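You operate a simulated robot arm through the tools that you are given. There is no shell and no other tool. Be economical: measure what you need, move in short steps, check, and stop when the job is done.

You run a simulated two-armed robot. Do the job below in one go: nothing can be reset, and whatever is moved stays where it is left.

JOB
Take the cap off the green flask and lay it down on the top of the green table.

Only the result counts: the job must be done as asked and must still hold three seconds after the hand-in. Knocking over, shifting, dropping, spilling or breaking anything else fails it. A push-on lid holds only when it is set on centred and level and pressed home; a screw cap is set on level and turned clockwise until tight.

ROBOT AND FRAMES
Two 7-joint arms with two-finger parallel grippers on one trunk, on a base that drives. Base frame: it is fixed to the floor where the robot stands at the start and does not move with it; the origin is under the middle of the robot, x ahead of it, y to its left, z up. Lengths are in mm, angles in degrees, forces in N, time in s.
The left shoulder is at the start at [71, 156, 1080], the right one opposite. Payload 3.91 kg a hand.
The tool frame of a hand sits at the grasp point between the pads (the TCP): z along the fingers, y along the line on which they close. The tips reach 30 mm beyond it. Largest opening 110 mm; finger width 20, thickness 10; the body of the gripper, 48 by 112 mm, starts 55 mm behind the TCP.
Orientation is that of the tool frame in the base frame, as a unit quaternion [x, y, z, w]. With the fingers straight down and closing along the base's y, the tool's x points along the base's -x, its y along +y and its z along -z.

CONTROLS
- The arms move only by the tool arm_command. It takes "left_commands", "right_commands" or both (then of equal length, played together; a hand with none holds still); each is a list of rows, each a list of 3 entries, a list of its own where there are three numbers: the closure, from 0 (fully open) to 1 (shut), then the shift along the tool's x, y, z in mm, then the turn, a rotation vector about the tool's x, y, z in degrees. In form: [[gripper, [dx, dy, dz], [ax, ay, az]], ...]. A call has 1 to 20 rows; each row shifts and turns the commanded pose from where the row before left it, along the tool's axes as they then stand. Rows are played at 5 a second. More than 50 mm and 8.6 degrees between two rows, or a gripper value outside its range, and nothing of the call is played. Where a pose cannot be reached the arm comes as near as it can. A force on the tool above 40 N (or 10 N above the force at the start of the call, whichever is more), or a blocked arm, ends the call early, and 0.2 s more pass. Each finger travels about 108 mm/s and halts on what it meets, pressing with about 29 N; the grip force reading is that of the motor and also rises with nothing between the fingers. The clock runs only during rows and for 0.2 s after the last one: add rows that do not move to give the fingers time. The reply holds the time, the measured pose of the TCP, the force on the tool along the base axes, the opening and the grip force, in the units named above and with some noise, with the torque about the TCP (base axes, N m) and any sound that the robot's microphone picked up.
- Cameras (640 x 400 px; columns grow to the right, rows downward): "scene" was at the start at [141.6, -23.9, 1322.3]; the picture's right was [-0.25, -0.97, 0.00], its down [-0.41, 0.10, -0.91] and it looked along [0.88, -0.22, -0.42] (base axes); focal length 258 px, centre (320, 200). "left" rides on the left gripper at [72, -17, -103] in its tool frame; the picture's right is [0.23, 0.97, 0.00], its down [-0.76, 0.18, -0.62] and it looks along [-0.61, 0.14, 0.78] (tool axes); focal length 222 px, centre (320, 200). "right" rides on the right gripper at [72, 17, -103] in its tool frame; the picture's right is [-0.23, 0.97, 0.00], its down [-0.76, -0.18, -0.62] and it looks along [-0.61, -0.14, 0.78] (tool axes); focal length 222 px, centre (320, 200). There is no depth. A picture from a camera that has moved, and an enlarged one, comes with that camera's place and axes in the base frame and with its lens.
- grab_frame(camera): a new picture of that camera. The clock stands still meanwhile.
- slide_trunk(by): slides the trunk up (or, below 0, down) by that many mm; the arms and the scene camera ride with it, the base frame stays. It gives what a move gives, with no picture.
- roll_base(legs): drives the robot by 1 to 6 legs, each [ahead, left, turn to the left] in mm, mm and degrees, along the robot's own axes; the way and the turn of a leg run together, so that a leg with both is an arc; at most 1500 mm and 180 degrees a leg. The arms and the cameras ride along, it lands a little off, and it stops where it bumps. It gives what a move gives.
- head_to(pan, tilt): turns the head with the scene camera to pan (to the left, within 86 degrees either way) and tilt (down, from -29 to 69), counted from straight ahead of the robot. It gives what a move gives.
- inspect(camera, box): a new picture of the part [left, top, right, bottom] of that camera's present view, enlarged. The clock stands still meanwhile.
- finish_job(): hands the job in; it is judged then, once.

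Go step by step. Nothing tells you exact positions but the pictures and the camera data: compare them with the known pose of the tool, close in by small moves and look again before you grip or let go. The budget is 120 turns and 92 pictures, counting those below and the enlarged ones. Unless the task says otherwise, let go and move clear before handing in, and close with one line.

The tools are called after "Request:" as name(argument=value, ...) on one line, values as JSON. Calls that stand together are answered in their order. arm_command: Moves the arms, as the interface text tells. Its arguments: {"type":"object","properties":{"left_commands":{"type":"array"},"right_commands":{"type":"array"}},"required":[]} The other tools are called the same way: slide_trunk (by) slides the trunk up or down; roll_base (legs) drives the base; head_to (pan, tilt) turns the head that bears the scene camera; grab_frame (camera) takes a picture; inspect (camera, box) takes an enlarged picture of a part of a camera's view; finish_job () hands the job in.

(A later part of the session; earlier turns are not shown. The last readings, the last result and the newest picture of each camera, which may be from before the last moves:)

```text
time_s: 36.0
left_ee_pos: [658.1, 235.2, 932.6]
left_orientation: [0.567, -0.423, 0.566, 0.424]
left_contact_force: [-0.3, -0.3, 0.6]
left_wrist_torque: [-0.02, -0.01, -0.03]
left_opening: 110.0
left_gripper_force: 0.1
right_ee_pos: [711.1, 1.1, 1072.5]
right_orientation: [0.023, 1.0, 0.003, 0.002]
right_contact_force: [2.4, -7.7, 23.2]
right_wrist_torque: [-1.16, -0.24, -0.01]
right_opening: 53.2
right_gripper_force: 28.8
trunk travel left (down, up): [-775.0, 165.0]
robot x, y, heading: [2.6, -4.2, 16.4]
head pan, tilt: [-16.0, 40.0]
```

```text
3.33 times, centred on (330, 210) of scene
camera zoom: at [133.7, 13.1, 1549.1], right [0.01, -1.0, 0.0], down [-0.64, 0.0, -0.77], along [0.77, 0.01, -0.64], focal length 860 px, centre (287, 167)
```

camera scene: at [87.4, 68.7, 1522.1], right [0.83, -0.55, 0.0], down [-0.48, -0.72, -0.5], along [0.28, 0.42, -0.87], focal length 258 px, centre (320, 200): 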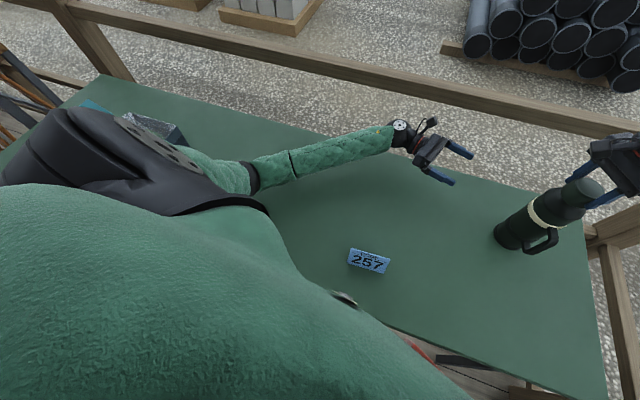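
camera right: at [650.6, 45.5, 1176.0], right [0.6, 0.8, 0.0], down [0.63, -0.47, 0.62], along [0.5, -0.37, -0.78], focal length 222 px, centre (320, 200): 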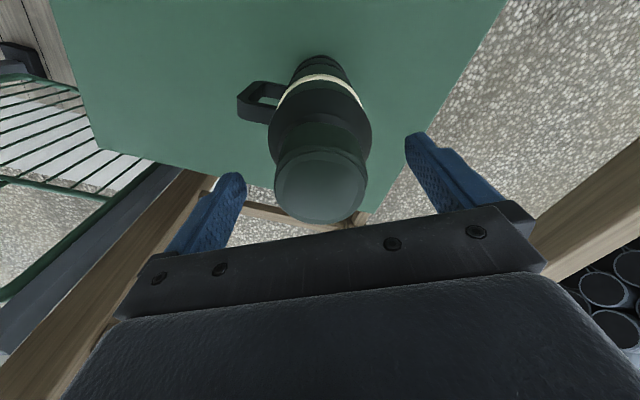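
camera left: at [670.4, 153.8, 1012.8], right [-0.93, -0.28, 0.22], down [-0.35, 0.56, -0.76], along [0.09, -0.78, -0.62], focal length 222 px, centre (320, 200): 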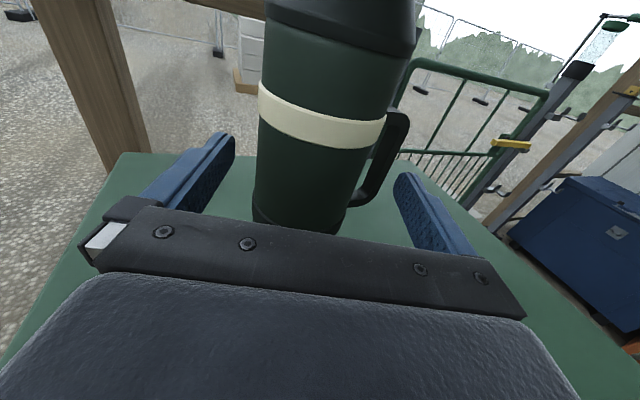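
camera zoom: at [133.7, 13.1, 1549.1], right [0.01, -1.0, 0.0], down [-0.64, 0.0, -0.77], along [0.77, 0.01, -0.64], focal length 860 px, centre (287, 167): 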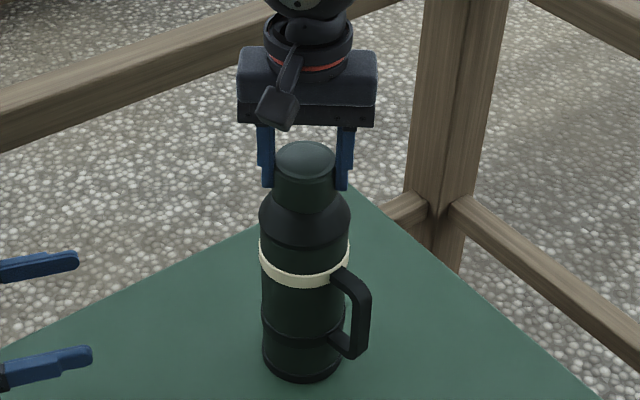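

The handle stays still while the cap turns with almost no torque about z, so it is unscrewing. I'll continue, easing the push.

Request:
arm_command(right_commands=[[1, [0, 0, -1], [0, 0, -6]], [1, [0, 0, -0.1], [0, 0, -6]], [1, [0, 0, -0.1], [0, 0, -6]], [1, [0, 0, -0.1], [0, 0, -6]], [1, [0, 0, -0.1], [0, 0, -6]], [1, [0, 0, -0.1], [0, 0, -6]], [1, [0, 0, -0.1], [0, 0, -6]], [1, [0, 0, -0.1], [0, 0, -6]], [1, [0, 0, 0], [0, 0, 0]]])

Request:
inspect(camera="scene", box=[290, 150, 370, 270])

```text
time_s: 38.0
left_ee_pos: [659.6, 237.0, 931.9]
left_orientation: [0.566, -0.424, 0.566, 0.424]
left_contact_force: [-0.8, 0.5, 0.1]
left_wrist_torque: [0.03, -0.02, -0.01]
left_opening: 109.8
left_gripper_force: 0.1
right_ee_pos: [712.5, 1.9, 1072.2]
right_orientation: [-0.385, 0.923, 0.0, 0.001]
right_contact_force: [-0.1, 0.2, 2.5]
right_wrist_torque: [-0.2, 0.08, -0.04]
right_opening: 53.2
right_gripper_force: 28.9
trunk travel left (down, up): [-775.0, 165.0]
robot x, y, heading: [-0.6, 0.3, 16.6]
head pan, tilt: [-16.0, 40.0]
```

```text
3.33 times, centred on (330, 210) of scene
camera zoom: at [135.1, 13.9, 1548.8], right [0.01, -1.0, 0.0], down [-0.64, 0.0, -0.77], along [0.77, 0.0, -0.64], focal length 860 px, centre (287, 167)
```

zoom: 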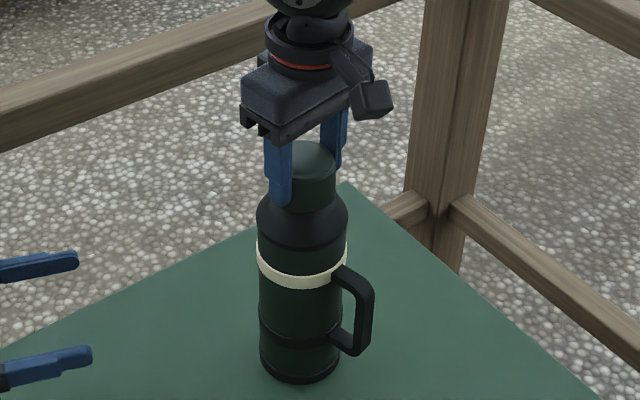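

The body shifted slightly (about 4 mm) and turned a little once I eased the pressure. I'll open the fingers and look at how the cap sits.

Request:
arm_command(right_commands=[[0.3, [0, 0, 0], [0, 0, 0]], [0, [0, 0, 0], [0, 0, 0]], [0, [0, 0, 0], [0, 0, 0]], [0, [0, 0, 0], [0, 0, 0]]])

Request:
inspect(camera="scene", box=[290, 150, 370, 270])

Request:
grab_frame(camera="right")

Request:
grab_frame(camera="left")

```text
time_s: 39.0
left_ee_pos: [661.1, 235.6, 931.8]
left_orientation: [0.566, -0.424, 0.566, 0.423]
left_contact_force: [0.1, 0.0, -0.4]
left_wrist_torque: [-0.02, 0.0, 0.0]
left_opening: 109.9
left_gripper_force: 0.1
right_ee_pos: [711.1, 1.1, 1072.9]
right_orientation: [-0.385, 0.923, 0.001, 0.002]
right_contact_force: [-0.3, -0.5, -0.6]
right_wrist_torque: [-0.01, -0.02, -0.03]
right_opening: 109.9
right_gripper_force: 0.1
trunk travel left (down, up): [-775.0, 165.0]
robot x, y, heading: [0.4, -0.2, 16.5]
head pan, tilt: [-16.0, 40.0]
```

```text
3.33 times, centred on (330, 210) of scene
camera zoom: at [135.4, 13.8, 1548.8], right [0.01, -1.0, 0.0], down [-0.64, 0.0, -0.77], along [0.77, 0.0, -0.64], focal length 860 px, centre (287, 167)
```

zoom: 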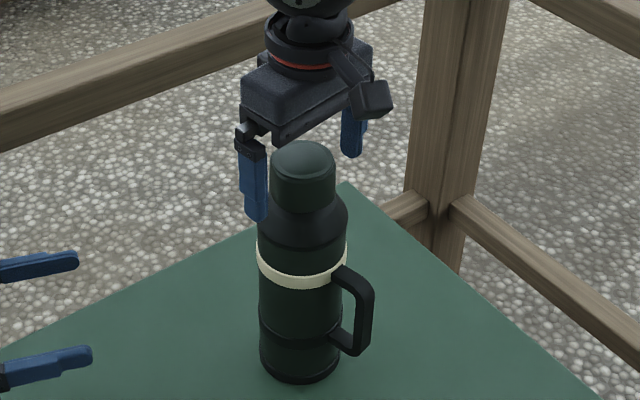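

```text
57 pictures are left
camera right: at [648.5, -38.6, 1175.3], right [-0.53, 0.85, 0.0], down [0.66, 0.41, 0.63], along [0.53, 0.33, -0.78], focal length 222 px, centre (320, 200)
```

right: 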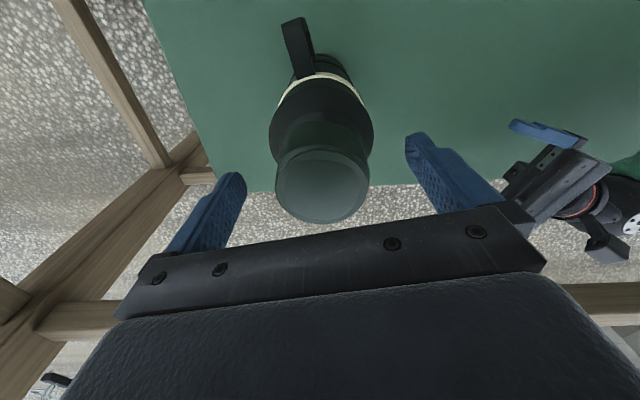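

```text
56 pictures are left
camera left: at [646.3, 339.8, 1004.7], right [-0.93, -0.27, 0.23], down [-0.35, 0.55, -0.76], along [0.08, -0.79, -0.61], focal length 222 px, centre (320, 200)
```

left: 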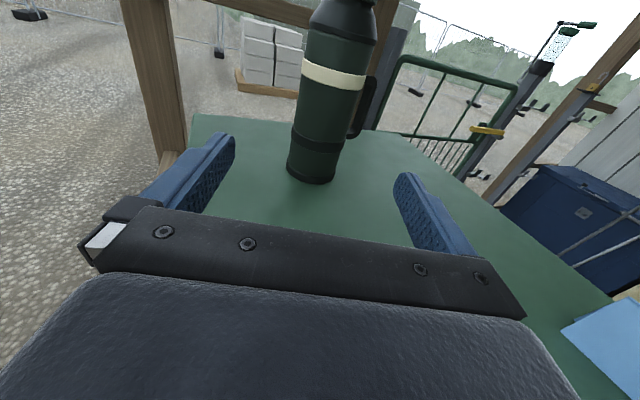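

I'll compare the cap and neck with the earlier close view using the same crop.

Request:
inspect(camera="scene", box=[305, 185, 345, 215])

```text
13.33 times, centred on (325, 200) of scene
camera zoom: at [135.4, 13.8, 1548.8], right [0.01, -1.0, 0.0], down [-0.64, 0.0, -0.77], along [0.77, 0.0, -0.64], focal length 3438 px, centre (253, 200)
```

zoom: 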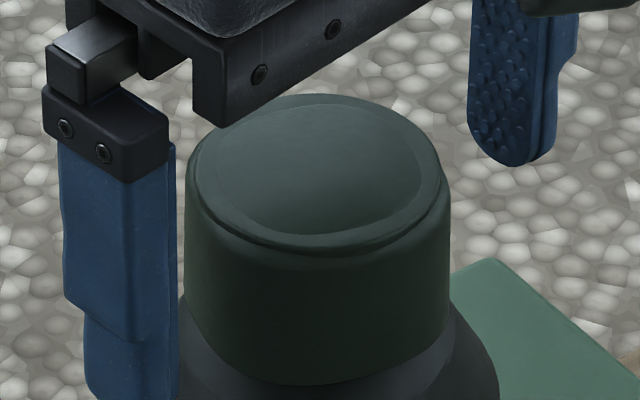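

The cap still sits on the shoulder, and this close crop is a good reference for seeing it rise. I'll wind the open hand back clockwise by 112° for a longer stroke.

Request:
arm_command(right_commands=[[0, [0, 0, 0], [0, 0, 8]], [0, [0, 0, 0], [0, 0, 8]], [0, [0, 0, 0], [0, 0, 8]], [0, [0, 0, 0], [0, 0, 8]], [0, [0, 0, 0], [0, 0, 8]], [0, [0, 0, 0], [0, 0, 8]], [0, [0, 0, 0], [0, 0, 8]], [0, [0, 0, 0], [0, 0, 8]], [0, [0, 0, 0], [0, 0, 8]], [0, [0, 0, 0], [0, 0, 8]], [0, [0, 0, 0], [0, 0, 8]], [0, [0, 0, 0], [0, 0, 8]], [0, [0, 0, 0], [0, 0, 8]], [0, [0, 0, 0], [0, 0, 8]], [0, [0, 0, 0], [0, 0, 0]]])

Request:
grab_frame(camera="right")

```text
time_s: 42.2
left_ee_pos: [660.4, 237.1, 931.6]
left_orientation: [0.566, -0.423, 0.566, 0.424]
left_contact_force: [-0.3, 0.0, -0.8]
left_wrist_torque: [0.02, 0.01, 0.04]
left_opening: 109.9
left_gripper_force: 0.0
right_ee_pos: [712.0, 1.6, 1073.1]
right_orientation: [0.55, 0.835, 0.001, 0.0]
right_contact_force: [0.1, -0.3, 0.1]
right_wrist_torque: [-0.01, -0.01, 0.01]
right_opening: 110.0
right_gripper_force: 0.1
trunk travel left (down, up): [-775.0, 165.0]
robot x, y, heading: [-4.4, -0.7, 16.3]
head pan, tilt: [-16.0, 40.0]
```

```text
54 pictures are left
camera right: at [698.1, 74.1, 1175.5], right [0.98, 0.18, 0.0], down [0.14, -0.77, 0.62], along [0.11, -0.61, -0.78], focal length 222 px, centre (320, 200)
```

right: 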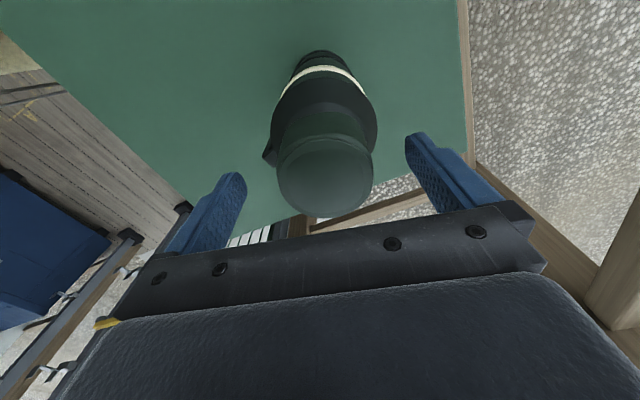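

The cap seems a few millimetres off the hand's centre in this view. I'll check with the scene camera.

Request:
inspect(camera="scene", box=[290, 150, 370, 270])

Request:
inspect(camera="scene", box=[305, 185, 345, 215])

```text
3.33 times, centred on (330, 210) of scene
camera zoom: at [135.4, 13.8, 1548.8], right [0.01, -1.0, 0.0], down [-0.64, 0.0, -0.77], along [0.77, 0.0, -0.64], focal length 860 px, centre (287, 167)
```

zoom: 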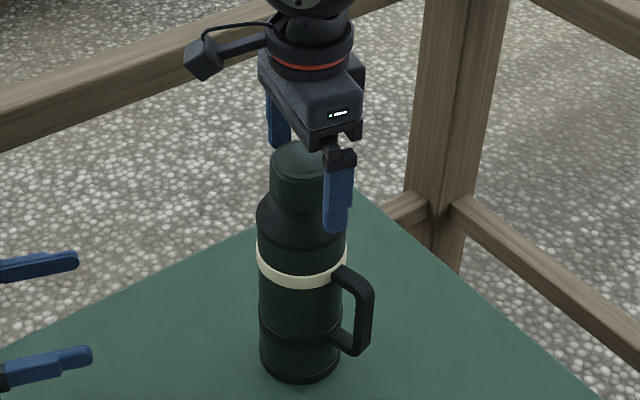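

```text
13.33 times, centred on (325, 200) of scene
camera zoom: at [135.4, 13.8, 1548.8], right [0.01, -1.0, 0.0], down [-0.64, 0.0, -0.77], along [0.77, 0.0, -0.64], focal length 3438 px, centre (253, 200)
```

zoom: 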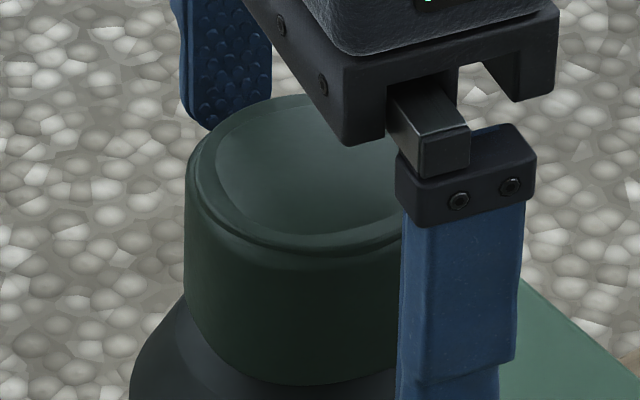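

The flask hasn't moved since. The cap axis is about 3–4 mm to +y of the hand, so I'll centre on it, grip, and press lightly.

Request:
arm_command(right_commands=[[0, [3.0, 1.8, 0], [0, 0, 0]], [0, [0, 0, 0], [0, 0, 0]], [0.35, [0, 0, 0], [0, 0, 0]], [1, [0, 0, 0], [0, 0, 0]], [1, [0, 0, 0], [0, 0, 0]], [1, [0, 0, 1], [0, 0, 0]], [1, [0, 0, 1], [0, 0, 0]], [1, [0, 0, 0.7], [0, 0, 0]], [1, [0, 0, 0], [0, 0, 0]]])

Request:
inspect(camera="scene", box=[290, 150, 370, 270])

```text
time_s: 44.2
left_ee_pos: [659.7, 237.3, 931.9]
left_orientation: [0.567, -0.423, 0.567, 0.423]
left_contact_force: [-0.6, 0.6, -1.1]
left_wrist_torque: [0.01, -0.01, 0.0]
left_opening: 109.8
left_gripper_force: 0.1
right_ee_pos: [711.3, 6.8, 1071.2]
right_orientation: [0.549, 0.836, 0.002, 0.001]
right_contact_force: [4.3, -1.9, 20.6]
right_wrist_torque: [-0.3, -0.05, -0.03]
right_opening: 52.9
right_gripper_force: 28.9
trunk travel left (down, up): [-775.0, 165.0]
robot x, y, heading: [1.2, -3.3, 16.5]
head pan, tilt: [-16.0, 40.0]
```

```text
3.33 times, centred on (330, 210) of scene
camera zoom: at [134.1, 13.7, 1549.2], right [0.01, -1.0, 0.0], down [-0.64, 0.0, -0.77], along [0.77, 0.0, -0.64], focal length 860 px, centre (287, 167)
```

zoom: 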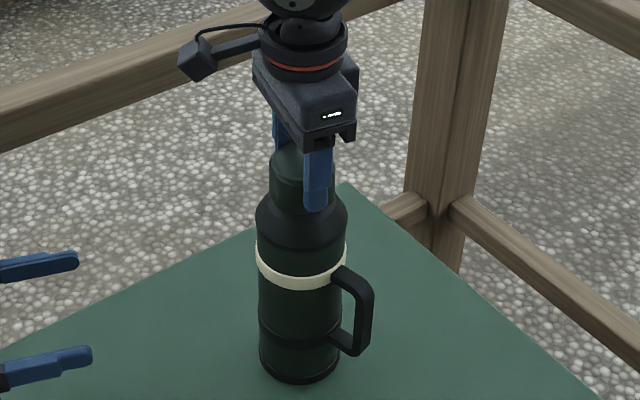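

Gripped at 21 N down-force with small side load. Twisting counter-clockwise 56°, pressure kept on.

Request:
arm_command(right_commands=[[1, [0, 0, 0], [0, 0, -4]], [1, [0, 0, 0], [0, 0, -4]], [1, [0, 0, 0], [0, 0, -4]], [1, [0, 0, 0], [0, 0, -4]], [1, [0, 0, 0], [0, 0, -4]], [1, [0, 0, 0], [0, 0, -4]], [1, [0, 0, 0], [0, 0, -4]], [1, [0, 0, 0], [0, 0, -4]], [1, [0, 0, 0], [0, 0, -4]], [1, [0, 0, 0], [0, 0, -4]], [1, [0, 0, 0], [0, 0, -4]], [1, [0, 0, 0], [0, 0, -4]], [1, [0, 0, 0], [0, 0, -4]], [1, [0, 0, 0], [0, 0, -4]], [1, [0, 0, 0], [0, 0, 0]]])

Request:
inspect(camera="scene", box=[290, 150, 370, 270])

```text
time_s: 47.4
left_ee_pos: [658.6, 236.5, 933.7]
left_orientation: [0.566, -0.423, 0.567, 0.423]
left_contact_force: [-0.4, 0.4, 0.1]
left_wrist_torque: [0.01, -0.01, -0.01]
left_opening: 110.0
left_gripper_force: 0.0
right_ee_pos: [712.2, 4.4, 1070.3]
right_orientation: [0.093, 0.996, 0.001, 0.002]
right_contact_force: [4.8, 0.1, 36.0]
right_wrist_torque: [-0.05, 0.04, -0.04]
right_opening: 53.2
right_gripper_force: 29.4
trunk travel left (down, up): [-775.0, 165.0]
robot x, y, heading: [-1.4, 2.6, 16.3]
head pan, tilt: [-16.0, 40.0]
```

```text
3.33 times, centred on (330, 210) of scene
camera zoom: at [133.0, 13.8, 1549.1], right [0.01, -1.0, 0.0], down [-0.64, 0.0, -0.77], along [0.77, 0.0, -0.64], focal length 860 px, centre (287, 167)
```

zoom: 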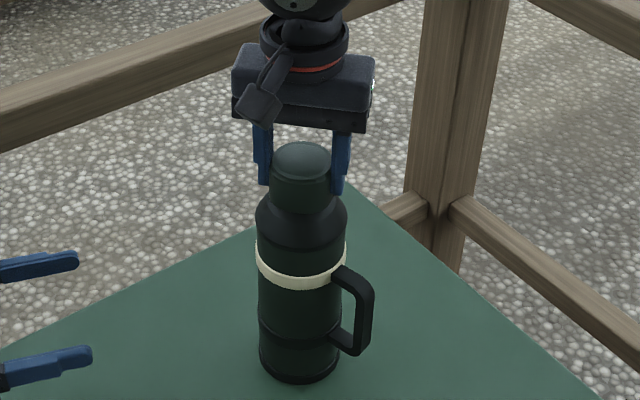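

The body stayed still and the torque is tiny, so the cap is turning. The down-force rose to 36 N; I'll ease 1.5 mm and continue another 56°.

Request:
arm_command(right_commands=[[1, [0, 0, -1.5], [0, 0, 0]], [1, [0, 0, 0], [0, 0, -4]], [1, [0, 0, 0], [0, 0, -4]], [1, [0, 0, 0], [0, 0, -4]], [1, [0, 0, 0], [0, 0, -4]], [1, [0, 0, 0], [0, 0, -4]], [1, [0, 0, 0], [0, 0, -4]], [1, [0, 0, 0], [0, 0, -4]], [1, [0, 0, 0], [0, 0, -4]], [1, [0, 0, 0], [0, 0, -4]], [1, [0, 0, 0], [0, 0, -4]], [1, [0, 0, 0], [0, 0, -4]], [1, [0, 0, 0], [0, 0, -4]], [1, [0, 0, 0], [0, 0, -4]], [1, [0, 0, 0], [0, 0, -4]], [1, [0, 0, 0], [0, 0, 0]]])

Request:
inspect(camera="scene", box=[305, 185, 345, 215])

```text
time_s: 50.8
left_ee_pos: [659.3, 237.1, 931.7]
left_orientation: [0.566, -0.424, 0.566, 0.424]
left_contact_force: [0.1, 0.4, 0.7]
left_wrist_torque: [-0.01, 0.0, -0.03]
left_opening: 110.1
left_gripper_force: 0.1
right_ee_pos: [712.2, 3.8, 1071.2]
right_orientation: [-0.387, 0.922, 0.002, 0.003]
right_contact_force: [3.1, 0.8, 17.7]
right_wrist_torque: [0.01, 0.0, -0.03]
right_opening: 53.0
right_gripper_force: 29.1
trunk travel left (down, up): [-775.0, 165.0]
robot x, y, heading: [-1.8, 1.4, 16.4]
head pan, tilt: [-16.0, 40.0]
```

```text
13.33 times, centred on (325, 200) of scene
camera zoom: at [134.3, 13.8, 1549.0], right [0.01, -1.0, 0.0], down [-0.64, 0.0, -0.77], along [0.77, 0.0, -0.64], focal length 3438 px, centre (253, 200)
```

zoom: 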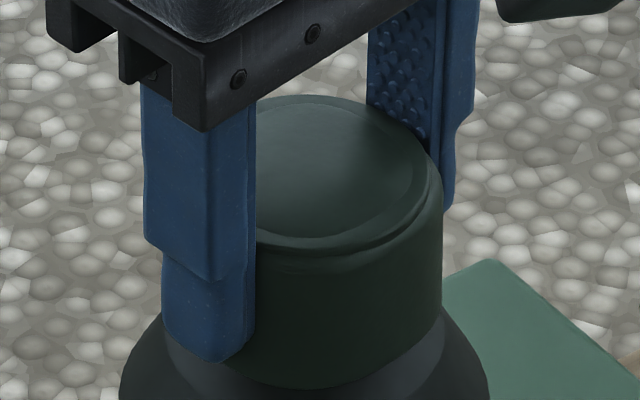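

The cap shows no visible rise yet. I'll test with a small careful lift of 5 mm to see whether it comes free or carries the flask's weight.

Request:
arm_command(right_commands=[[1, [0, 0, -2], [0, 0, 0]], [1, [0, 0, -2], [0, 0, 0]], [1, [0, 0, -2], [0, 0, 0]], [1, [0, 0, 0], [0, 0, 0]]])

Request:
inspect(camera="scene", box=[305, 185, 345, 215])

```text
time_s: 51.8
left_ee_pos: [661.0, 236.3, 931.9]
left_orientation: [0.566, -0.424, 0.566, 0.425]
left_contact_force: [0.2, 0.3, -0.3]
left_wrist_torque: [-0.02, -0.02, -0.01]
left_opening: 110.1
left_gripper_force: 0.1
right_ee_pos: [713.6, 4.5, 1076.7]
right_orientation: [-0.385, 0.923, 0.001, 0.001]
right_contact_force: [0.8, 0.5, -5.9]
right_wrist_torque: [0.03, -0.02, 0.02]
right_opening: 53.0
right_gripper_force: 28.7
trunk travel left (down, up): [-775.0, 165.0]
robot x, y, heading: [0.0, -3.0, 16.3]
head pan, tilt: [-16.0, 40.0]
```

```text
13.33 times, centred on (325, 200) of scene
camera zoom: at [135.9, 13.8, 1548.7], right [0.01, -1.0, 0.0], down [-0.64, 0.0, -0.77], along [0.77, 0.0, -0.64], focal length 3438 px, centre (253, 200)
```

zoom: 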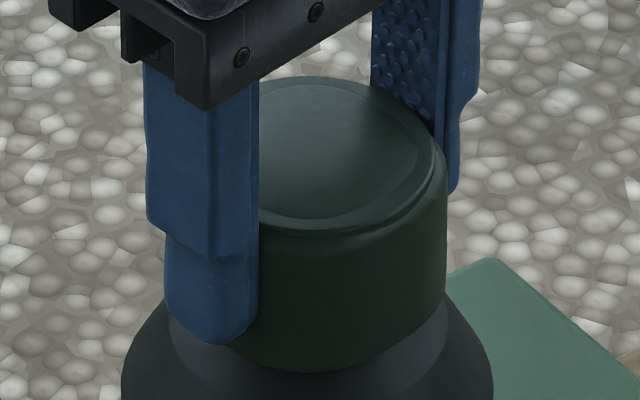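

The cap still carries the flask, so more turns are needed. I'll set it back down, open, and wind back for another stroke.

Request:
arm_command(right_commands=[[1, [0, 0, 1.5], [0, 0, 0]], [1, [0, 0, 1.5], [0, 0, 0]], [1, [0, 0, 1.5], [0, 0, 0]], [1, [0, 0, 0], [0, 0, 0]], [0.4, [0, 0, 0], [0, 0, 0]], [0.4, [0, 0, 0], [0, 0, 0]]])

Request:
inspect(camera="scene", box=[290, 150, 370, 270])

```text
time_s: 53.2
left_ee_pos: [659.8, 236.5, 932.5]
left_orientation: [0.566, -0.423, 0.566, 0.424]
left_contact_force: [-0.4, -0.3, -0.5]
left_wrist_torque: [-0.01, -0.03, -0.01]
left_opening: 109.9
left_gripper_force: 0.0
right_ee_pos: [712.7, 6.0, 1073.9]
right_orientation: [-0.386, 0.923, 0.002, 0.001]
right_contact_force: [-0.1, 0.1, -1.1]
right_wrist_torque: [0.01, -0.01, 0.0]
right_opening: 66.0
right_gripper_force: 0.1
trunk travel left (down, up): [-775.0, 165.0]
robot x, y, heading: [0.9, -2.3, 16.5]
head pan, tilt: [-16.0, 40.0]
```

```text
3.33 times, centred on (330, 210) of scene
camera zoom: at [135.5, 13.8, 1548.8], right [0.01, -1.0, 0.0], down [-0.64, 0.0, -0.77], along [0.77, 0.0, -0.64], focal length 860 px, centre (287, 167)
```

zoom: 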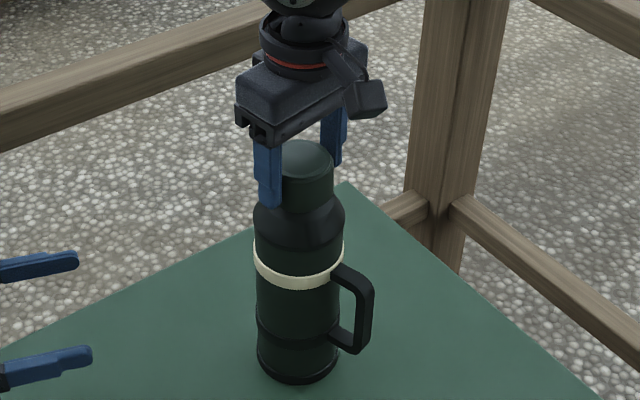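

The flask is standing. I'll open fully and wind back 112°.

Request:
arm_command(right_commands=[[0, [0, 0, 0], [0, 0, 0]], [0, [0, 0, 0], [0, 0, 8]], [0, [0, 0, 0], [0, 0, 8]], [0, [0, 0, 0], [0, 0, 8]], [0, [0, 0, 0], [0, 0, 8]], [0, [0, 0, 0], [0, 0, 8]], [0, [0, 0, 0], [0, 0, 8]], [0, [0, 0, 0], [0, 0, 8]], [0, [0, 0, 0], [0, 0, 8]], [0, [0, 0, 0], [0, 0, 8]], [0, [0, 0, 0], [0, 0, 8]], [0, [0, 0, 0], [0, 0, 8]], [0, [0, 0, 0], [0, 0, 8]], [0, [0, 0, 0], [0, 0, 8]], [0, [0, 0, 0], [0, 0, 8]], [0, [0, 0, 0], [0, 0, 0]]])

Request:
inspect(camera="scene", box=[305, 185, 345, 215])

Request:
inspect(camera="right", box=[240, 40, 400, 240])

```text
time_s: 56.6
left_ee_pos: [660.2, 237.0, 931.5]
left_orientation: [0.566, -0.424, 0.566, 0.424]
left_contact_force: [0.0, -0.3, 0.0]
left_wrist_torque: [-0.01, -0.01, 0.0]
left_opening: 109.9
left_gripper_force: 0.0
right_ee_pos: [712.8, 5.2, 1072.8]
right_orientation: [0.551, 0.835, 0.001, -0.001]
right_contact_force: [0.2, -0.5, 0.9]
right_wrist_torque: [0.01, 0.01, -0.03]
right_opening: 109.8
right_gripper_force: 0.1
trunk travel left (down, up): [-775.0, 165.0]
robot x, y, heading: [-0.3, 0.2, 16.5]
head pan, tilt: [-16.0, 40.0]
```

```text
13.33 times, centred on (325, 200) of scene
camera zoom: at [135.4, 13.8, 1548.8], right [0.01, -1.0, 0.0], down [-0.64, 0.0, -0.77], along [0.77, 0.0, -0.64], focal length 3438 px, centre (253, 200)
```

zoom: 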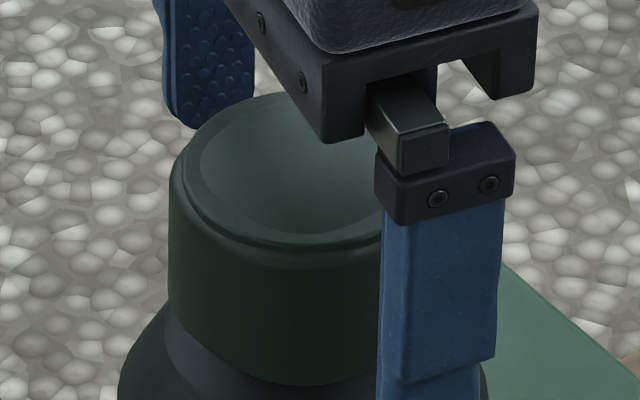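

```text
2.00 times, centred on (320, 140) of right
camera zoom: at [698.8, 78.2, 1175.4], right [0.98, 0.18, 0.0], down [0.14, -0.77, 0.62], along [0.11, -0.61, -0.78], focal length 444 px, centre (320, 320)
```

zoom: 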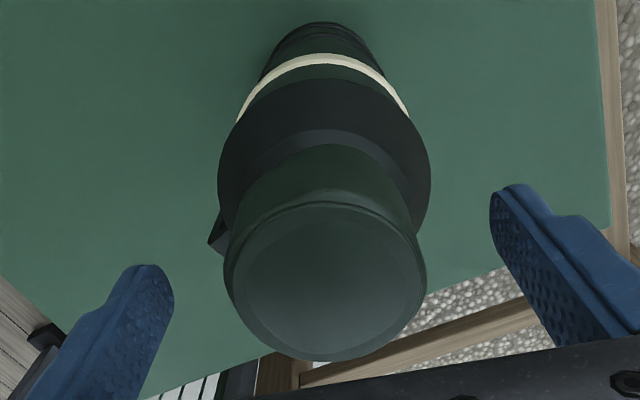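

The cap is again about 4 mm to +y of the hand. I'll re-centre, grip, press, and make the next stroke.

Request:
arm_command(right_commands=[[0, [3.7, 1.6, 0], [0, 0, 0]], [0, [0, 0, 0], [0, 0, 0]], [0.35, [0, 0, 0], [0, 0, 0]], [1, [0, 0, 0], [0, 0, 0]], [1, [0, 0, 0], [0, 0, 0]], [1, [0, 0, 1], [0, 0, 0]], [1, [0, 0, 1], [0, 0, 0]], [1, [0, 0, 0.5], [0, 0, 0]], [1, [0, 0, 0], [0, 0, -4]], [1, [0, 0, 0], [0, 0, -4]], [1, [0, 0, 0], [0, 0, -4]], [1, [0, 0, 0], [0, 0, -4]]])

Request:
inspect(camera="scene", box=[290, 150, 370, 270])

```text
time_s: 59.2
left_ee_pos: [658.7, 236.3, 932.4]
left_orientation: [0.565, -0.423, 0.568, 0.424]
left_contact_force: [0.6, -0.9, -0.4]
left_wrist_torque: [0.02, 0.0, 0.04]
left_opening: 109.9
left_gripper_force: 0.0
right_ee_pos: [711.8, 9.5, 1071.5]
right_orientation: [0.427, 0.904, 0.002, 0.0]
right_contact_force: [0.4, 1.5, 22.8]
right_wrist_torque: [-0.1, 0.13, 0.01]
right_opening: 53.3
right_gripper_force: 29.2
trunk travel left (down, up): [-775.0, 165.0]
robot x, y, heading: [-1.1, -3.1, 16.6]
head pan, tilt: [-16.0, 40.0]
```

```text
3.33 times, centred on (330, 210) of scene
camera zoom: at [133.6, 14.0, 1549.1], right [0.01, -1.0, 0.0], down [-0.64, 0.0, -0.77], along [0.77, 0.0, -0.64], focal length 860 px, centre (287, 167)
```

zoom: 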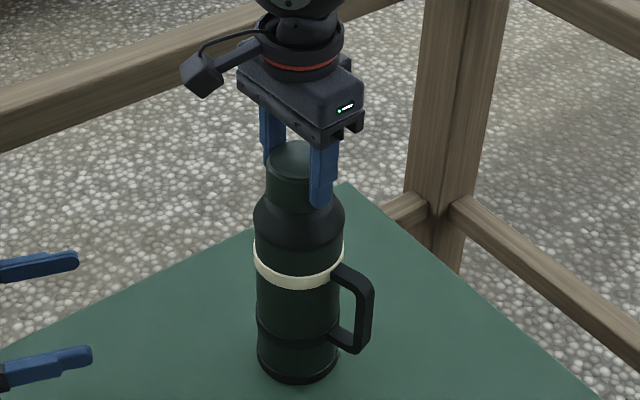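

Good grip with hardly any side load, and the body is still. Continuing the stroke by 96°.

Request:
arm_command(right_commands=[[1, [0, 0, 0], [0, 0, -6]], [1, [0, 0, 0], [0, 0, -6]], [1, [0, 0, 0], [0, 0, -6]], [1, [0, 0, 0], [0, 0, -6]], [1, [0, 0, -0.4], [0, 0, -6]], [1, [0, 0, -0.4], [0, 0, -6]], [1, [0, 0, -0.4], [0, 0, -6]], [1, [0, 0, 0], [0, 0, -6]], [1, [0, 0, 0], [0, 0, -6]], [1, [0, 0, 0], [0, 0, -6]], [1, [0, 0, 0], [0, 0, -6]], [1, [0, 0, 0], [0, 0, -6]], [1, [0, 0, 0], [0, 0, -6]], [1, [0, 0, 0], [0, 0, -6]], [1, [0, 0, 0], [0, 0, -6]], [1, [0, 0, 0], [0, 0, -6]]])

Request:
inspect(camera="scene", box=[290, 150, 370, 270])

```text
time_s: 62.6
left_ee_pos: [660.1, 236.6, 931.3]
left_orientation: [0.566, -0.424, 0.566, 0.423]
left_contact_force: [-0.6, 0.3, 0.6]
left_wrist_torque: [0.0, 0.0, 0.0]
left_opening: 109.9
left_gripper_force: 0.1
right_ee_pos: [713.2, 9.2, 1071.6]
right_orientation: [-0.386, 0.922, 0.002, 0.001]
right_contact_force: [-0.3, -2.1, -0.6]
right_wrist_torque: [-0.04, 0.0, 0.01]
right_opening: 53.4
right_gripper_force: 29.1
trunk travel left (down, up): [-775.0, 165.0]
robot x, y, heading: [0.0, -0.0, 16.3]
head pan, tilt: [-16.0, 40.0]
```

```text
3.33 times, centred on (330, 210) of scene
camera zoom: at [135.5, 13.7, 1548.8], right [0.01, -1.0, 0.0], down [-0.64, 0.0, -0.77], along [0.77, 0.0, -0.64], focal length 860 px, centre (287, 167)
```

zoom: 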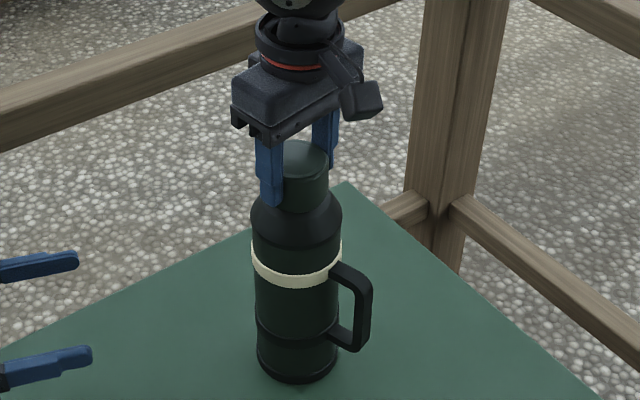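

Total turn is now about 285°. I'll test the lift again.

Request:
arm_command(right_commands=[[1, [0, 0, -2], [0, 0, 0]], [1, [0, 0, -2], [0, 0, 0]], [1, [0, 0, 0], [0, 0, 0]]])

Request:
inspect(camera="scene", box=[305, 185, 345, 215])

```text
time_s: 63.4
left_ee_pos: [661.3, 236.1, 931.9]
left_orientation: [0.566, -0.423, 0.566, 0.423]
left_contact_force: [0.2, 0.3, 0.7]
left_wrist_torque: [0.0, -0.01, 0.0]
left_opening: 110.1
left_gripper_force: 0.0
right_ee_pos: [713.2, 10.2, 1074.9]
right_orientation: [-0.385, 0.923, 0.001, 0.001]
right_contact_force: [-0.2, -0.1, -0.8]
right_wrist_torque: [-0.05, -0.02, 0.02]
right_opening: 53.2
right_gripper_force: 29.2
trunk travel left (down, up): [-775.0, 165.0]
robot x, y, heading: [-3.6, -2.6, 16.3]
head pan, tilt: [-16.0, 40.0]
```

```text
13.33 times, centred on (325, 200) of scene
camera zoom: at [135.5, 13.7, 1548.8], right [0.01, -1.0, 0.0], down [-0.64, 0.0, -0.77], along [0.77, 0.0, -0.64], focal length 3438 px, centre (253, 200)
```

zoom: 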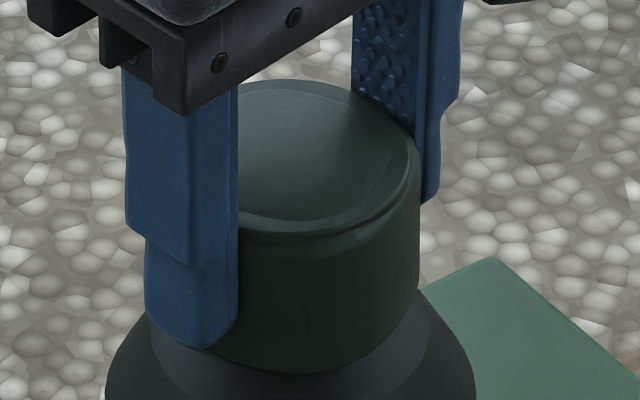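

Only 0.8 N now, so the cap is free. I'll lift it straight up and look.

Request:
arm_command(right_commands=[[1, [0, 0, -4], [0, 0, 0]], [1, [0, 0, -6], [0, 0, 0]], [1, [0, 0, -10], [0, 0, 0]], [1, [0, 0, -15], [0, 0, 0]], [1, [0, 0, -25], [0, 0, 0]], [1, [0, 0, -25], [0, 0, 0]], [1, [0, 0, 0], [0, 0, 0]]])

Request:
grab_frame(camera="scene")

Request:
inspect(camera="scene", box=[260, 120, 400, 280])

```text
time_s: 65.0
left_ee_pos: [660.6, 236.7, 931.9]
left_orientation: [0.566, -0.424, 0.565, 0.425]
left_contact_force: [0.4, -0.1, -0.2]
left_wrist_torque: [0.0, -0.01, 0.02]
left_opening: 109.9
left_gripper_force: 0.1
right_ee_pos: [711.9, 8.6, 1161.5]
right_orientation: [-0.385, 0.923, 0.001, 0.0]
right_contact_force: [0.2, -0.9, 0.4]
right_wrist_torque: [0.01, 0.0, -0.01]
right_opening: 53.3
right_gripper_force: 29.1
trunk travel left (down, up): [-775.0, 165.0]
robot x, y, heading: [0.1, 2.0, 16.1]
head pan, tilt: [-16.0, 40.0]
```

```text
41 pictures are left
camera scene: at [136.1, 13.9, 1548.7], right [0.01, -1.0, 0.0], down [-0.64, 0.0, -0.77], along [0.77, 0.0, -0.64], focal length 258 px, centre (320, 200)
```

scene: 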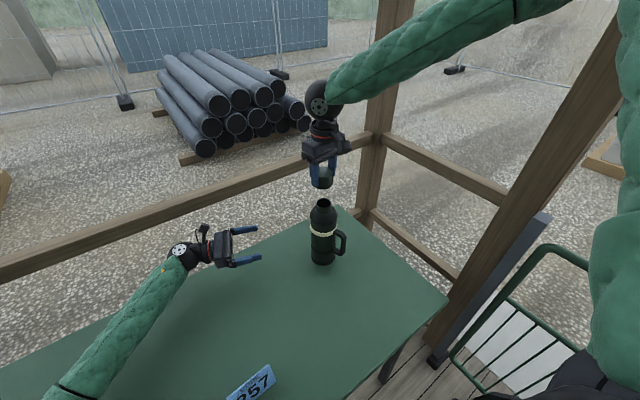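

```text
2.50 times, centred on (330, 200) of scene
camera zoom: at [136.1, 13.9, 1548.7], right [0.01, -1.0, 0.0], down [-0.64, 0.0, -0.77], along [0.77, 0.0, -0.64], focal length 645 px, centre (295, 200)
```

zoom: 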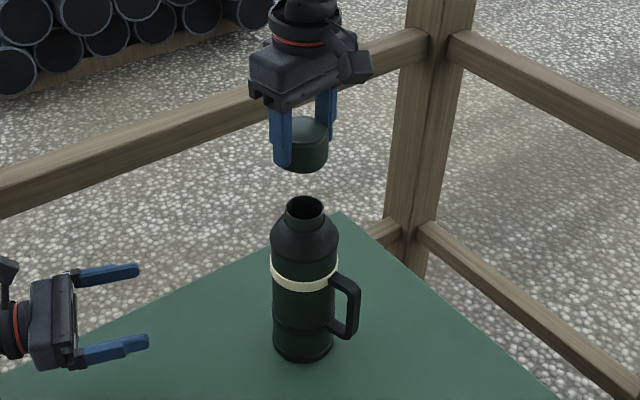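

The cap is off and held, and the flask stands with an open neck. I'll carry the cap to a free spot on the table near [590, -140], then descend to just above it.

Request:
arm_command(right_commands=[[1, [38.3, -3.6, 0], [0, 0, 0]], [1, [38.3, -3.6, 0], [0, 0, 0]], [1, [38.3, -3.6, 0], [0, 0, 0]], [1, [38.3, -3.6, 0], [0, 0, 0]], [1, [38.3, -3.6, 0], [0, 0, 0]], [1, [0, 0, 45], [0, 0, 0]], [1, [0, 0, 45], [0, 0, 0]], [1, [0, 0, 45], [0, 0, 0]], [1, [0, 0, 45], [0, 0, 0]], [1, [0, 0, 45], [0, 0, 0]], [1, [0, 0, 30], [0, 0, 0]], [1, [0, 0, 0], [0, 0, 0]]])

Request:
grab_frame(camera="scene")

Request:
grab_frame(camera="right")

```text
time_s: 67.6
left_ee_pos: [659.2, 236.1, 933.0]
left_orientation: [0.567, -0.423, 0.567, 0.423]
left_contact_force: [-0.1, 0.3, 0.1]
left_wrist_torque: [0.0, 0.01, 0.0]
left_opening: 110.1
left_gripper_force: 0.2
right_ee_pos: [590.8, -137.7, 904.4]
right_orientation: [-0.385, 0.923, 0.002, 0.002]
right_contact_force: [0.0, 0.7, 0.1]
right_wrist_torque: [0.01, 0.0, 0.02]
right_opening: 53.3
right_gripper_force: 28.6
trunk travel left (down, up): [-775.0, 165.0]
robot x, y, heading: [-0.6, -1.0, 16.5]
head pan, tilt: [-16.0, 40.0]
```

```text
39 pictures are left
camera scene: at [134.7, 13.8, 1548.9], right [0.01, -1.0, 0.0], down [-0.64, 0.0, -0.77], along [0.77, 0.0, -0.64], focal length 258 px, centre (320, 200)
```

scene: 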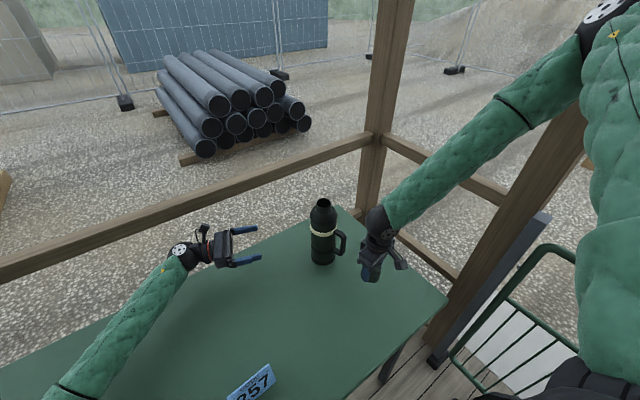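

```text
38 pictures are left
camera right: at [526.6, -178.8, 1007.0], right [-0.53, 0.85, 0.0], down [0.66, 0.41, 0.63], along [0.53, 0.33, -0.78], focal length 222 px, centre (320, 200)
```

right: 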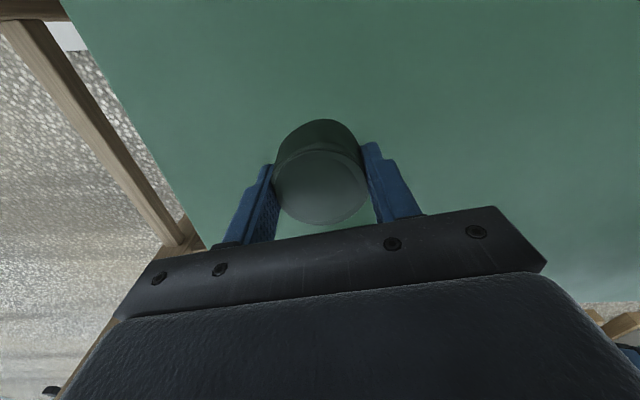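

The spot below is clear table. I'll lower the cap to just above the expected contact height.

Request:
arm_command(right_commands=[[1, [0, 0, 25], [0, 0, 0]], [1, [0, 0, 20], [0, 0, 0]], [1, [0, 0, 0], [0, 0, 0]]])

Request:
inspect(camera="scene", box=[330, 220, 430, 310])

```text
time_s: 68.4
left_ee_pos: [658.8, 236.3, 932.3]
left_orientation: [0.567, -0.423, 0.566, 0.424]
left_contact_force: [0.1, 0.1, 0.6]
left_wrist_torque: [0.03, 0.01, -0.01]
left_opening: 109.8
left_gripper_force: 0.1
right_ee_pos: [591.3, -139.5, 859.4]
right_orientation: [-0.385, 0.923, 0.001, 0.001]
right_contact_force: [0.2, 0.4, -0.2]
right_wrist_torque: [0.0, 0.02, -0.01]
right_opening: 53.3
right_gripper_force: 29.4
trunk travel left (down, up): [-775.0, 165.0]
robot x, y, heading: [-1.2, -1.2, 16.4]
head pan, tilt: [-16.0, 40.0]
```

```text
4.44 times, centred on (380, 265) of scene
camera zoom: at [135.0, 12.7, 1548.9], right [0.01, -1.0, 0.0], down [-0.64, 0.0, -0.77], along [0.77, 0.01, -0.64], focal length 1146 px, centre (53, -89)
```

zoom: 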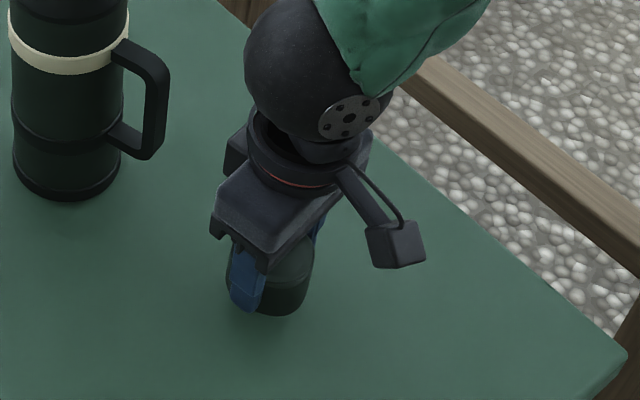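

Close to the table. I'll lower in 2 mm steps and read the force.

Request:
arm_command(right_commands=[[1, [0, 0, 2], [0, 0, 0]], [1, [0, 0, 2], [0, 0, 0]], [1, [0, 0, 2], [0, 0, 0]], [1, [0, 0, 2], [0, 0, 0]], [1, [0, 0, 0], [0, 0, 0]]])

```text
time_s: 69.6
left_ee_pos: [659.4, 237.1, 931.5]
left_orientation: [0.566, -0.424, 0.566, 0.424]
left_contact_force: [0.1, 0.4, -0.3]
left_wrist_torque: [0.01, 0.02, 0.02]
left_opening: 109.9
left_gripper_force: 0.2
right_ee_pos: [591.4, -139.8, 851.3]
right_orientation: [-0.385, 0.923, 0.001, 0.001]
right_contact_force: [0.6, 0.4, -0.6]
right_wrist_torque: [-0.01, 0.0, 0.0]
right_opening: 53.3
right_gripper_force: 29.6
trunk travel left (down, up): [-775.0, 165.0]
robot x, y, heading: [1.1, -1.6, 16.5]
head pan, tilt: [-16.0, 40.0]
```

Request:
arm_command(right_commands=[[1, [0, 0, 1], [0, 0, 0]], [1, [0, 0, 1], [0, 0, 0]], [1, [0, 0, 1], [0, 0, 0]], [1, [0, 0, 1], [0, 0, 0]], [1, [0, 0, 0], [0, 0, 0]]])

```text
time_s: 70.8
left_ee_pos: [659.6, 235.9, 931.7]
left_orientation: [0.566, -0.424, 0.566, 0.423]
left_contact_force: [0.3, -0.1, 0.1]
left_wrist_torque: [-0.02, -0.01, -0.04]
left_opening: 110.2
left_gripper_force: 0.0
right_ee_pos: [592.2, -139.5, 847.8]
right_orientation: [-0.385, 0.923, 0.001, 0.002]
right_contact_force: [-0.5, 0.7, -0.5]
right_wrist_torque: [0.01, 0.02, -0.01]
right_opening: 53.2
right_gripper_force: 29.2
trunk travel left (down, up): [-775.0, 165.0]
robot x, y, heading: [-2.2, 0.9, 16.4]
head pan, tilt: [-16.0, 40.0]
```

No contact yet at TCP 848. I'll go on in 1 mm steps.

Request:
arm_command(right_commands=[[1, [0, 0, 1], [0, 0, 0]], [1, [0, 0, 1], [0, 0, 0]], [1, [0, 0, 1], [0, 0, 0]], [1, [0, 0, 1], [0, 0, 0]], [1, [0, 0, 0], [0, 0, 0]]])

Request:
inspect(camera="scene", box=[355, 260, 405, 300])

```text
time_s: 72.0
left_ee_pos: [660.7, 236.3, 932.2]
left_orientation: [0.566, -0.425, 0.566, 0.423]
left_contact_force: [0.7, -0.6, -0.4]
left_wrist_torque: [0.0, 0.02, 0.03]
left_opening: 110.0
left_gripper_force: 0.1
right_ee_pos: [592.1, -140.4, 845.3]
right_orientation: [-0.384, 0.923, 0.001, 0.002]
right_contact_force: [0.4, -0.2, -0.2]
right_wrist_torque: [-0.02, 0.04, 0.01]
right_opening: 53.4
right_gripper_force: 29.2
trunk travel left (down, up): [-775.0, 165.0]
robot x, y, heading: [-0.9, -0.1, 16.5]
head pan, tilt: [-16.0, 40.0]
```

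```text
10.00 times, centred on (380, 280) of scene
camera zoom: at [135.4, 13.7, 1548.8], right [0.01, -1.0, 0.0], down [-0.64, 0.0, -0.77], along [0.77, 0.0, -0.64], focal length 2579 px, centre (-280, -600)
```

zoom: 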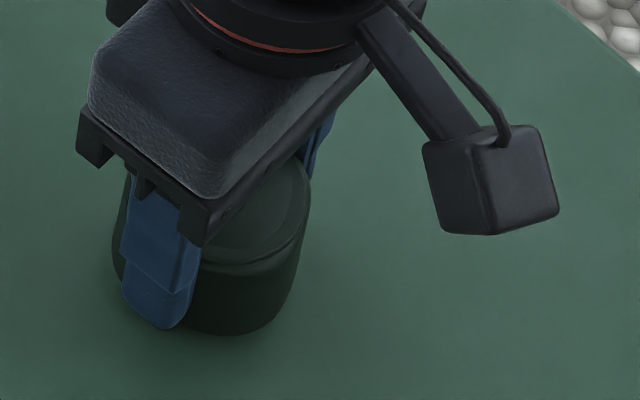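

The shadow suggests a few millimetres remain. Continuing.

Request:
arm_command(right_commands=[[1, [0, 0, 1], [0, 0, 0]], [1, [0, 0, 1], [0, 0, 0]], [1, [0, 0, 1], [0, 0, 0]], [1, [0, 0, 1], [0, 0, 0]], [1, [0, 0, 0], [0, 0, 0]]])

```text
time_s: 73.2
left_ee_pos: [659.7, 235.7, 931.8]
left_orientation: [0.566, -0.423, 0.566, 0.423]
left_contact_force: [0.2, -0.8, -0.4]
left_wrist_torque: [-0.01, -0.01, -0.03]
left_opening: 110.0
left_gripper_force: 0.1
right_ee_pos: [591.3, -141.7, 844.1]
right_orientation: [-0.386, 0.923, 0.002, 0.001]
right_contact_force: [0.3, -0.5, 0.7]
right_wrist_torque: [0.0, 0.0, -0.04]
right_opening: 53.3
right_gripper_force: 28.8
right hand out of reach, approached as far as the arm can: row 2
trunk travel left (down, up): [-775.0, 165.0]
robot x, y, heading: [0.8, -1.0, 16.4]
head pan, tilt: [-16.0, 40.0]
```

The arm hits its reach limit here. I'll raise both hands a bit, lower the trunk 80 mm, and resume.

Request:
arm_command(right_commands=[[1, [0, 0, -40], [0, 0, 0]], [1, [0, 0, -40], [0, 0, 0]], [1, [0, 0, -20], [0, 0, 0]], [1, [0, 0, 0], [0, 0, 0]], [1, [0, 0, 0], [0, 0, 0]], [1, [0, 0, 0], [0, 0, 0]]], left_commands=[[0, [0, 0, -40], [0, 0, 0]], [0, [45, 0, 0], [0, 0, 0]], [0, [45, 0, 0], [0, 0, 0]], [0, [45, 0, 0], [0, 0, 0]], [0, [45, 0, 0], [0, 0, 0]], [0, [0, 0, 0], [0, 0, 0]]])

Request:
slide_trunk(by=-80)

```text
time_s: 74.6
left_ee_pos: [648.1, 271.0, 1111.8]
left_orientation: [0.566, -0.422, 0.566, 0.425]
left_contact_force: [0.3, -0.4, 0.1]
left_wrist_torque: [0.01, -0.01, -0.03]
left_opening: 110.0
left_gripper_force: 0.1
right_ee_pos: [592.4, -141.5, 943.5]
right_orientation: [-0.386, 0.923, 0.001, 0.001]
right_contact_force: [-0.1, 0.4, 0.6]
right_wrist_torque: [-0.06, -0.03, 0.0]
right_opening: 53.2
right_gripper_force: 28.9
trunk travel left (down, up): [-775.0, 165.0]
robot x, y, heading: [-2.3, 2.5, 16.5]
head pan, tilt: [-16.0, 40.0]
```

```text
time_s: 75.8
left_ee_pos: [647.7, 269.7, 1036.8]
left_orientation: [0.567, -0.426, 0.566, 0.421]
left_contact_force: [0.6, -0.3, 1.0]
left_wrist_torque: [0.0, -0.03, 0.01]
left_opening: 110.2
left_gripper_force: 0.0
right_ee_pos: [591.6, -145.0, 864.9]
right_orientation: [-0.385, 0.923, 0.003, 0.003]
right_contact_force: [-0.2, 0.3, -1.0]
right_wrist_torque: [0.0, 0.03, -0.01]
right_opening: 53.4
right_gripper_force: 28.7
trunk travel left (down, up): [-695.0, 245.0]
robot x, y, heading: [-4.2, -2.9, 16.5]
head pan, tilt: [-16.0, 40.0]
```

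There's a hint of tilt again, perhaps the left elbow on the table. I'll raise the left hand well up and look.

Request:
arm_command(left_commands=[[0, [45, 0, 0], [0, 0, 0]], [0, [45, 0, 0], [0, 0, 0]], [0, [45, 0, 0], [0, 0, 0]], [0, [45, 0, 0], [0, 0, 0]], [0, [0, 0, 0], [0, 0, 0]]])

Request:
head_to(pan=40, tilt=60)

Request:
grab_frame(camera="scene")

```text
time_s: 77.0
left_ee_pos: [645.5, 270.3, 1211.1]
left_orientation: [0.566, -0.424, 0.566, 0.424]
left_contact_force: [-0.1, 0.8, -0.4]
left_wrist_torque: [-0.01, 0.03, 0.0]
left_opening: 110.0
left_gripper_force: 0.1
right_ee_pos: [592.7, -142.2, 863.1]
right_orientation: [-0.386, 0.923, 0.001, 0.001]
right_contact_force: [0.7, -0.4, 0.1]
right_wrist_torque: [-0.01, -0.01, 0.02]
right_opening: 53.3
right_gripper_force: 28.8
trunk travel left (down, up): [-695.0, 245.0]
robot x, y, heading: [2.4, 0.9, 16.4]
head pan, tilt: [-16.0, 40.0]
```

```text
time_s: 78.2
left_ee_pos: [646.3, 270.6, 1211.0]
left_orientation: [0.566, -0.423, 0.566, 0.423]
left_contact_force: [-0.1, -0.6, 0.1]
left_wrist_torque: [-0.01, 0.01, 0.02]
left_opening: 109.8
left_gripper_force: 0.0
right_ee_pos: [591.5, -142.1, 861.7]
right_orientation: [-0.385, 0.923, 0.002, 0.002]
right_contact_force: [-0.7, 0.4, -0.7]
right_wrist_torque: [0.01, -0.01, 0.01]
right_opening: 53.6
right_gripper_force: 28.9
trunk travel left (down, up): [-695.0, 245.0]
robot x, y, heading: [-0.7, 1.4, 16.4]
head pan, tilt: [40.0, 60.0]
```

```text
35 pictures are left
camera scene: at [87.4, 68.7, 1442.1], right [0.83, -0.55, 0.0], down [-0.48, -0.72, -0.5], along [0.28, 0.42, -0.87], focal length 258 px, centre (320, 200)
```

scene: 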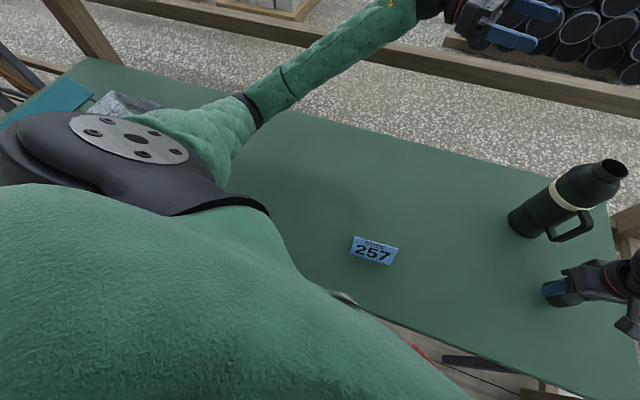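

All items are undisturbed and the hand is steady at z 862. Resuming the descent with the trunk lower.

Request:
arm_command(right_commands=[[1, [0, 0, 9], [0, 0, 0]], [1, [0, 0, 8], [0, 0, 0]], [1, [0, 0, 1], [0, 0, 0]], [1, [0, 0, 1], [0, 0, 0]], [1, [0, 0, 1], [0, 0, 0]], [1, [0, 0, 0], [0, 0, 0]]])

Request:
head_to(pan=-25, tilt=50)

Request:
grab_frame(camera="scene")

```text
time_s: 79.6
left_ee_pos: [646.8, 269.9, 1211.5]
left_orientation: [0.566, -0.423, 0.566, 0.424]
left_contact_force: [-0.4, 0.8, 0.5]
left_wrist_torque: [0.0, 0.0, 0.0]
left_opening: 110.0
left_gripper_force: 0.0
right_ee_pos: [591.7, -141.7, 843.1]
right_orientation: [-0.386, 0.923, 0.002, 0.001]
right_contact_force: [0.0, 1.0, -0.4]
right_wrist_torque: [0.0, -0.02, 0.02]
right_opening: 53.1
right_gripper_force: 28.1
trunk travel left (down, up): [-695.0, 245.0]
robot x, y, heading: [-1.8, 2.0, 16.4]
head pan, tilt: [40.0, 60.0]
```

```text
time_s: 81.0
left_ee_pos: [646.7, 269.1, 1211.2]
left_orientation: [0.566, -0.423, 0.566, 0.424]
left_contact_force: [0.3, 0.0, -0.4]
left_wrist_torque: [-0.04, -0.05, 0.02]
left_opening: 109.7
left_gripper_force: 0.0
right_ee_pos: [591.7, -141.4, 842.4]
right_orientation: [-0.385, 0.923, 0.001, 0.002]
right_contact_force: [0.3, 0.6, -1.2]
right_wrist_torque: [0.01, 0.01, -0.03]
right_opening: 53.4
right_gripper_force: 28.7
trunk travel left (down, up): [-695.0, 245.0]
robot x, y, heading: [0.1, -1.7, 16.4]
head pan, tilt: [-25.0, 50.0]
```

```text
34 pictures are left
camera scene: at [126.5, 1.8, 1454.7], right [-0.15, -0.99, 0.0], down [-0.76, 0.11, -0.64], along [0.64, -0.1, -0.77], focal length 258 px, centre (320, 200)
```

scene: 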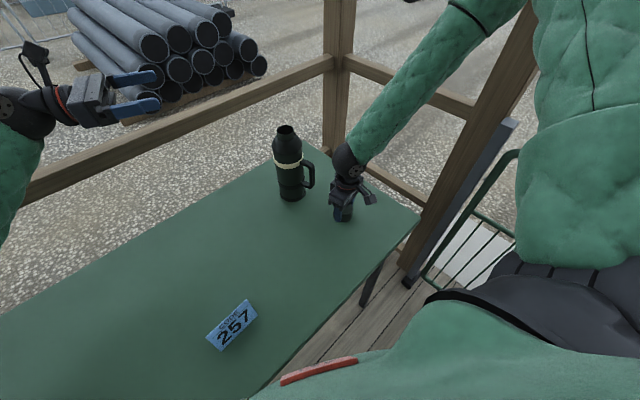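

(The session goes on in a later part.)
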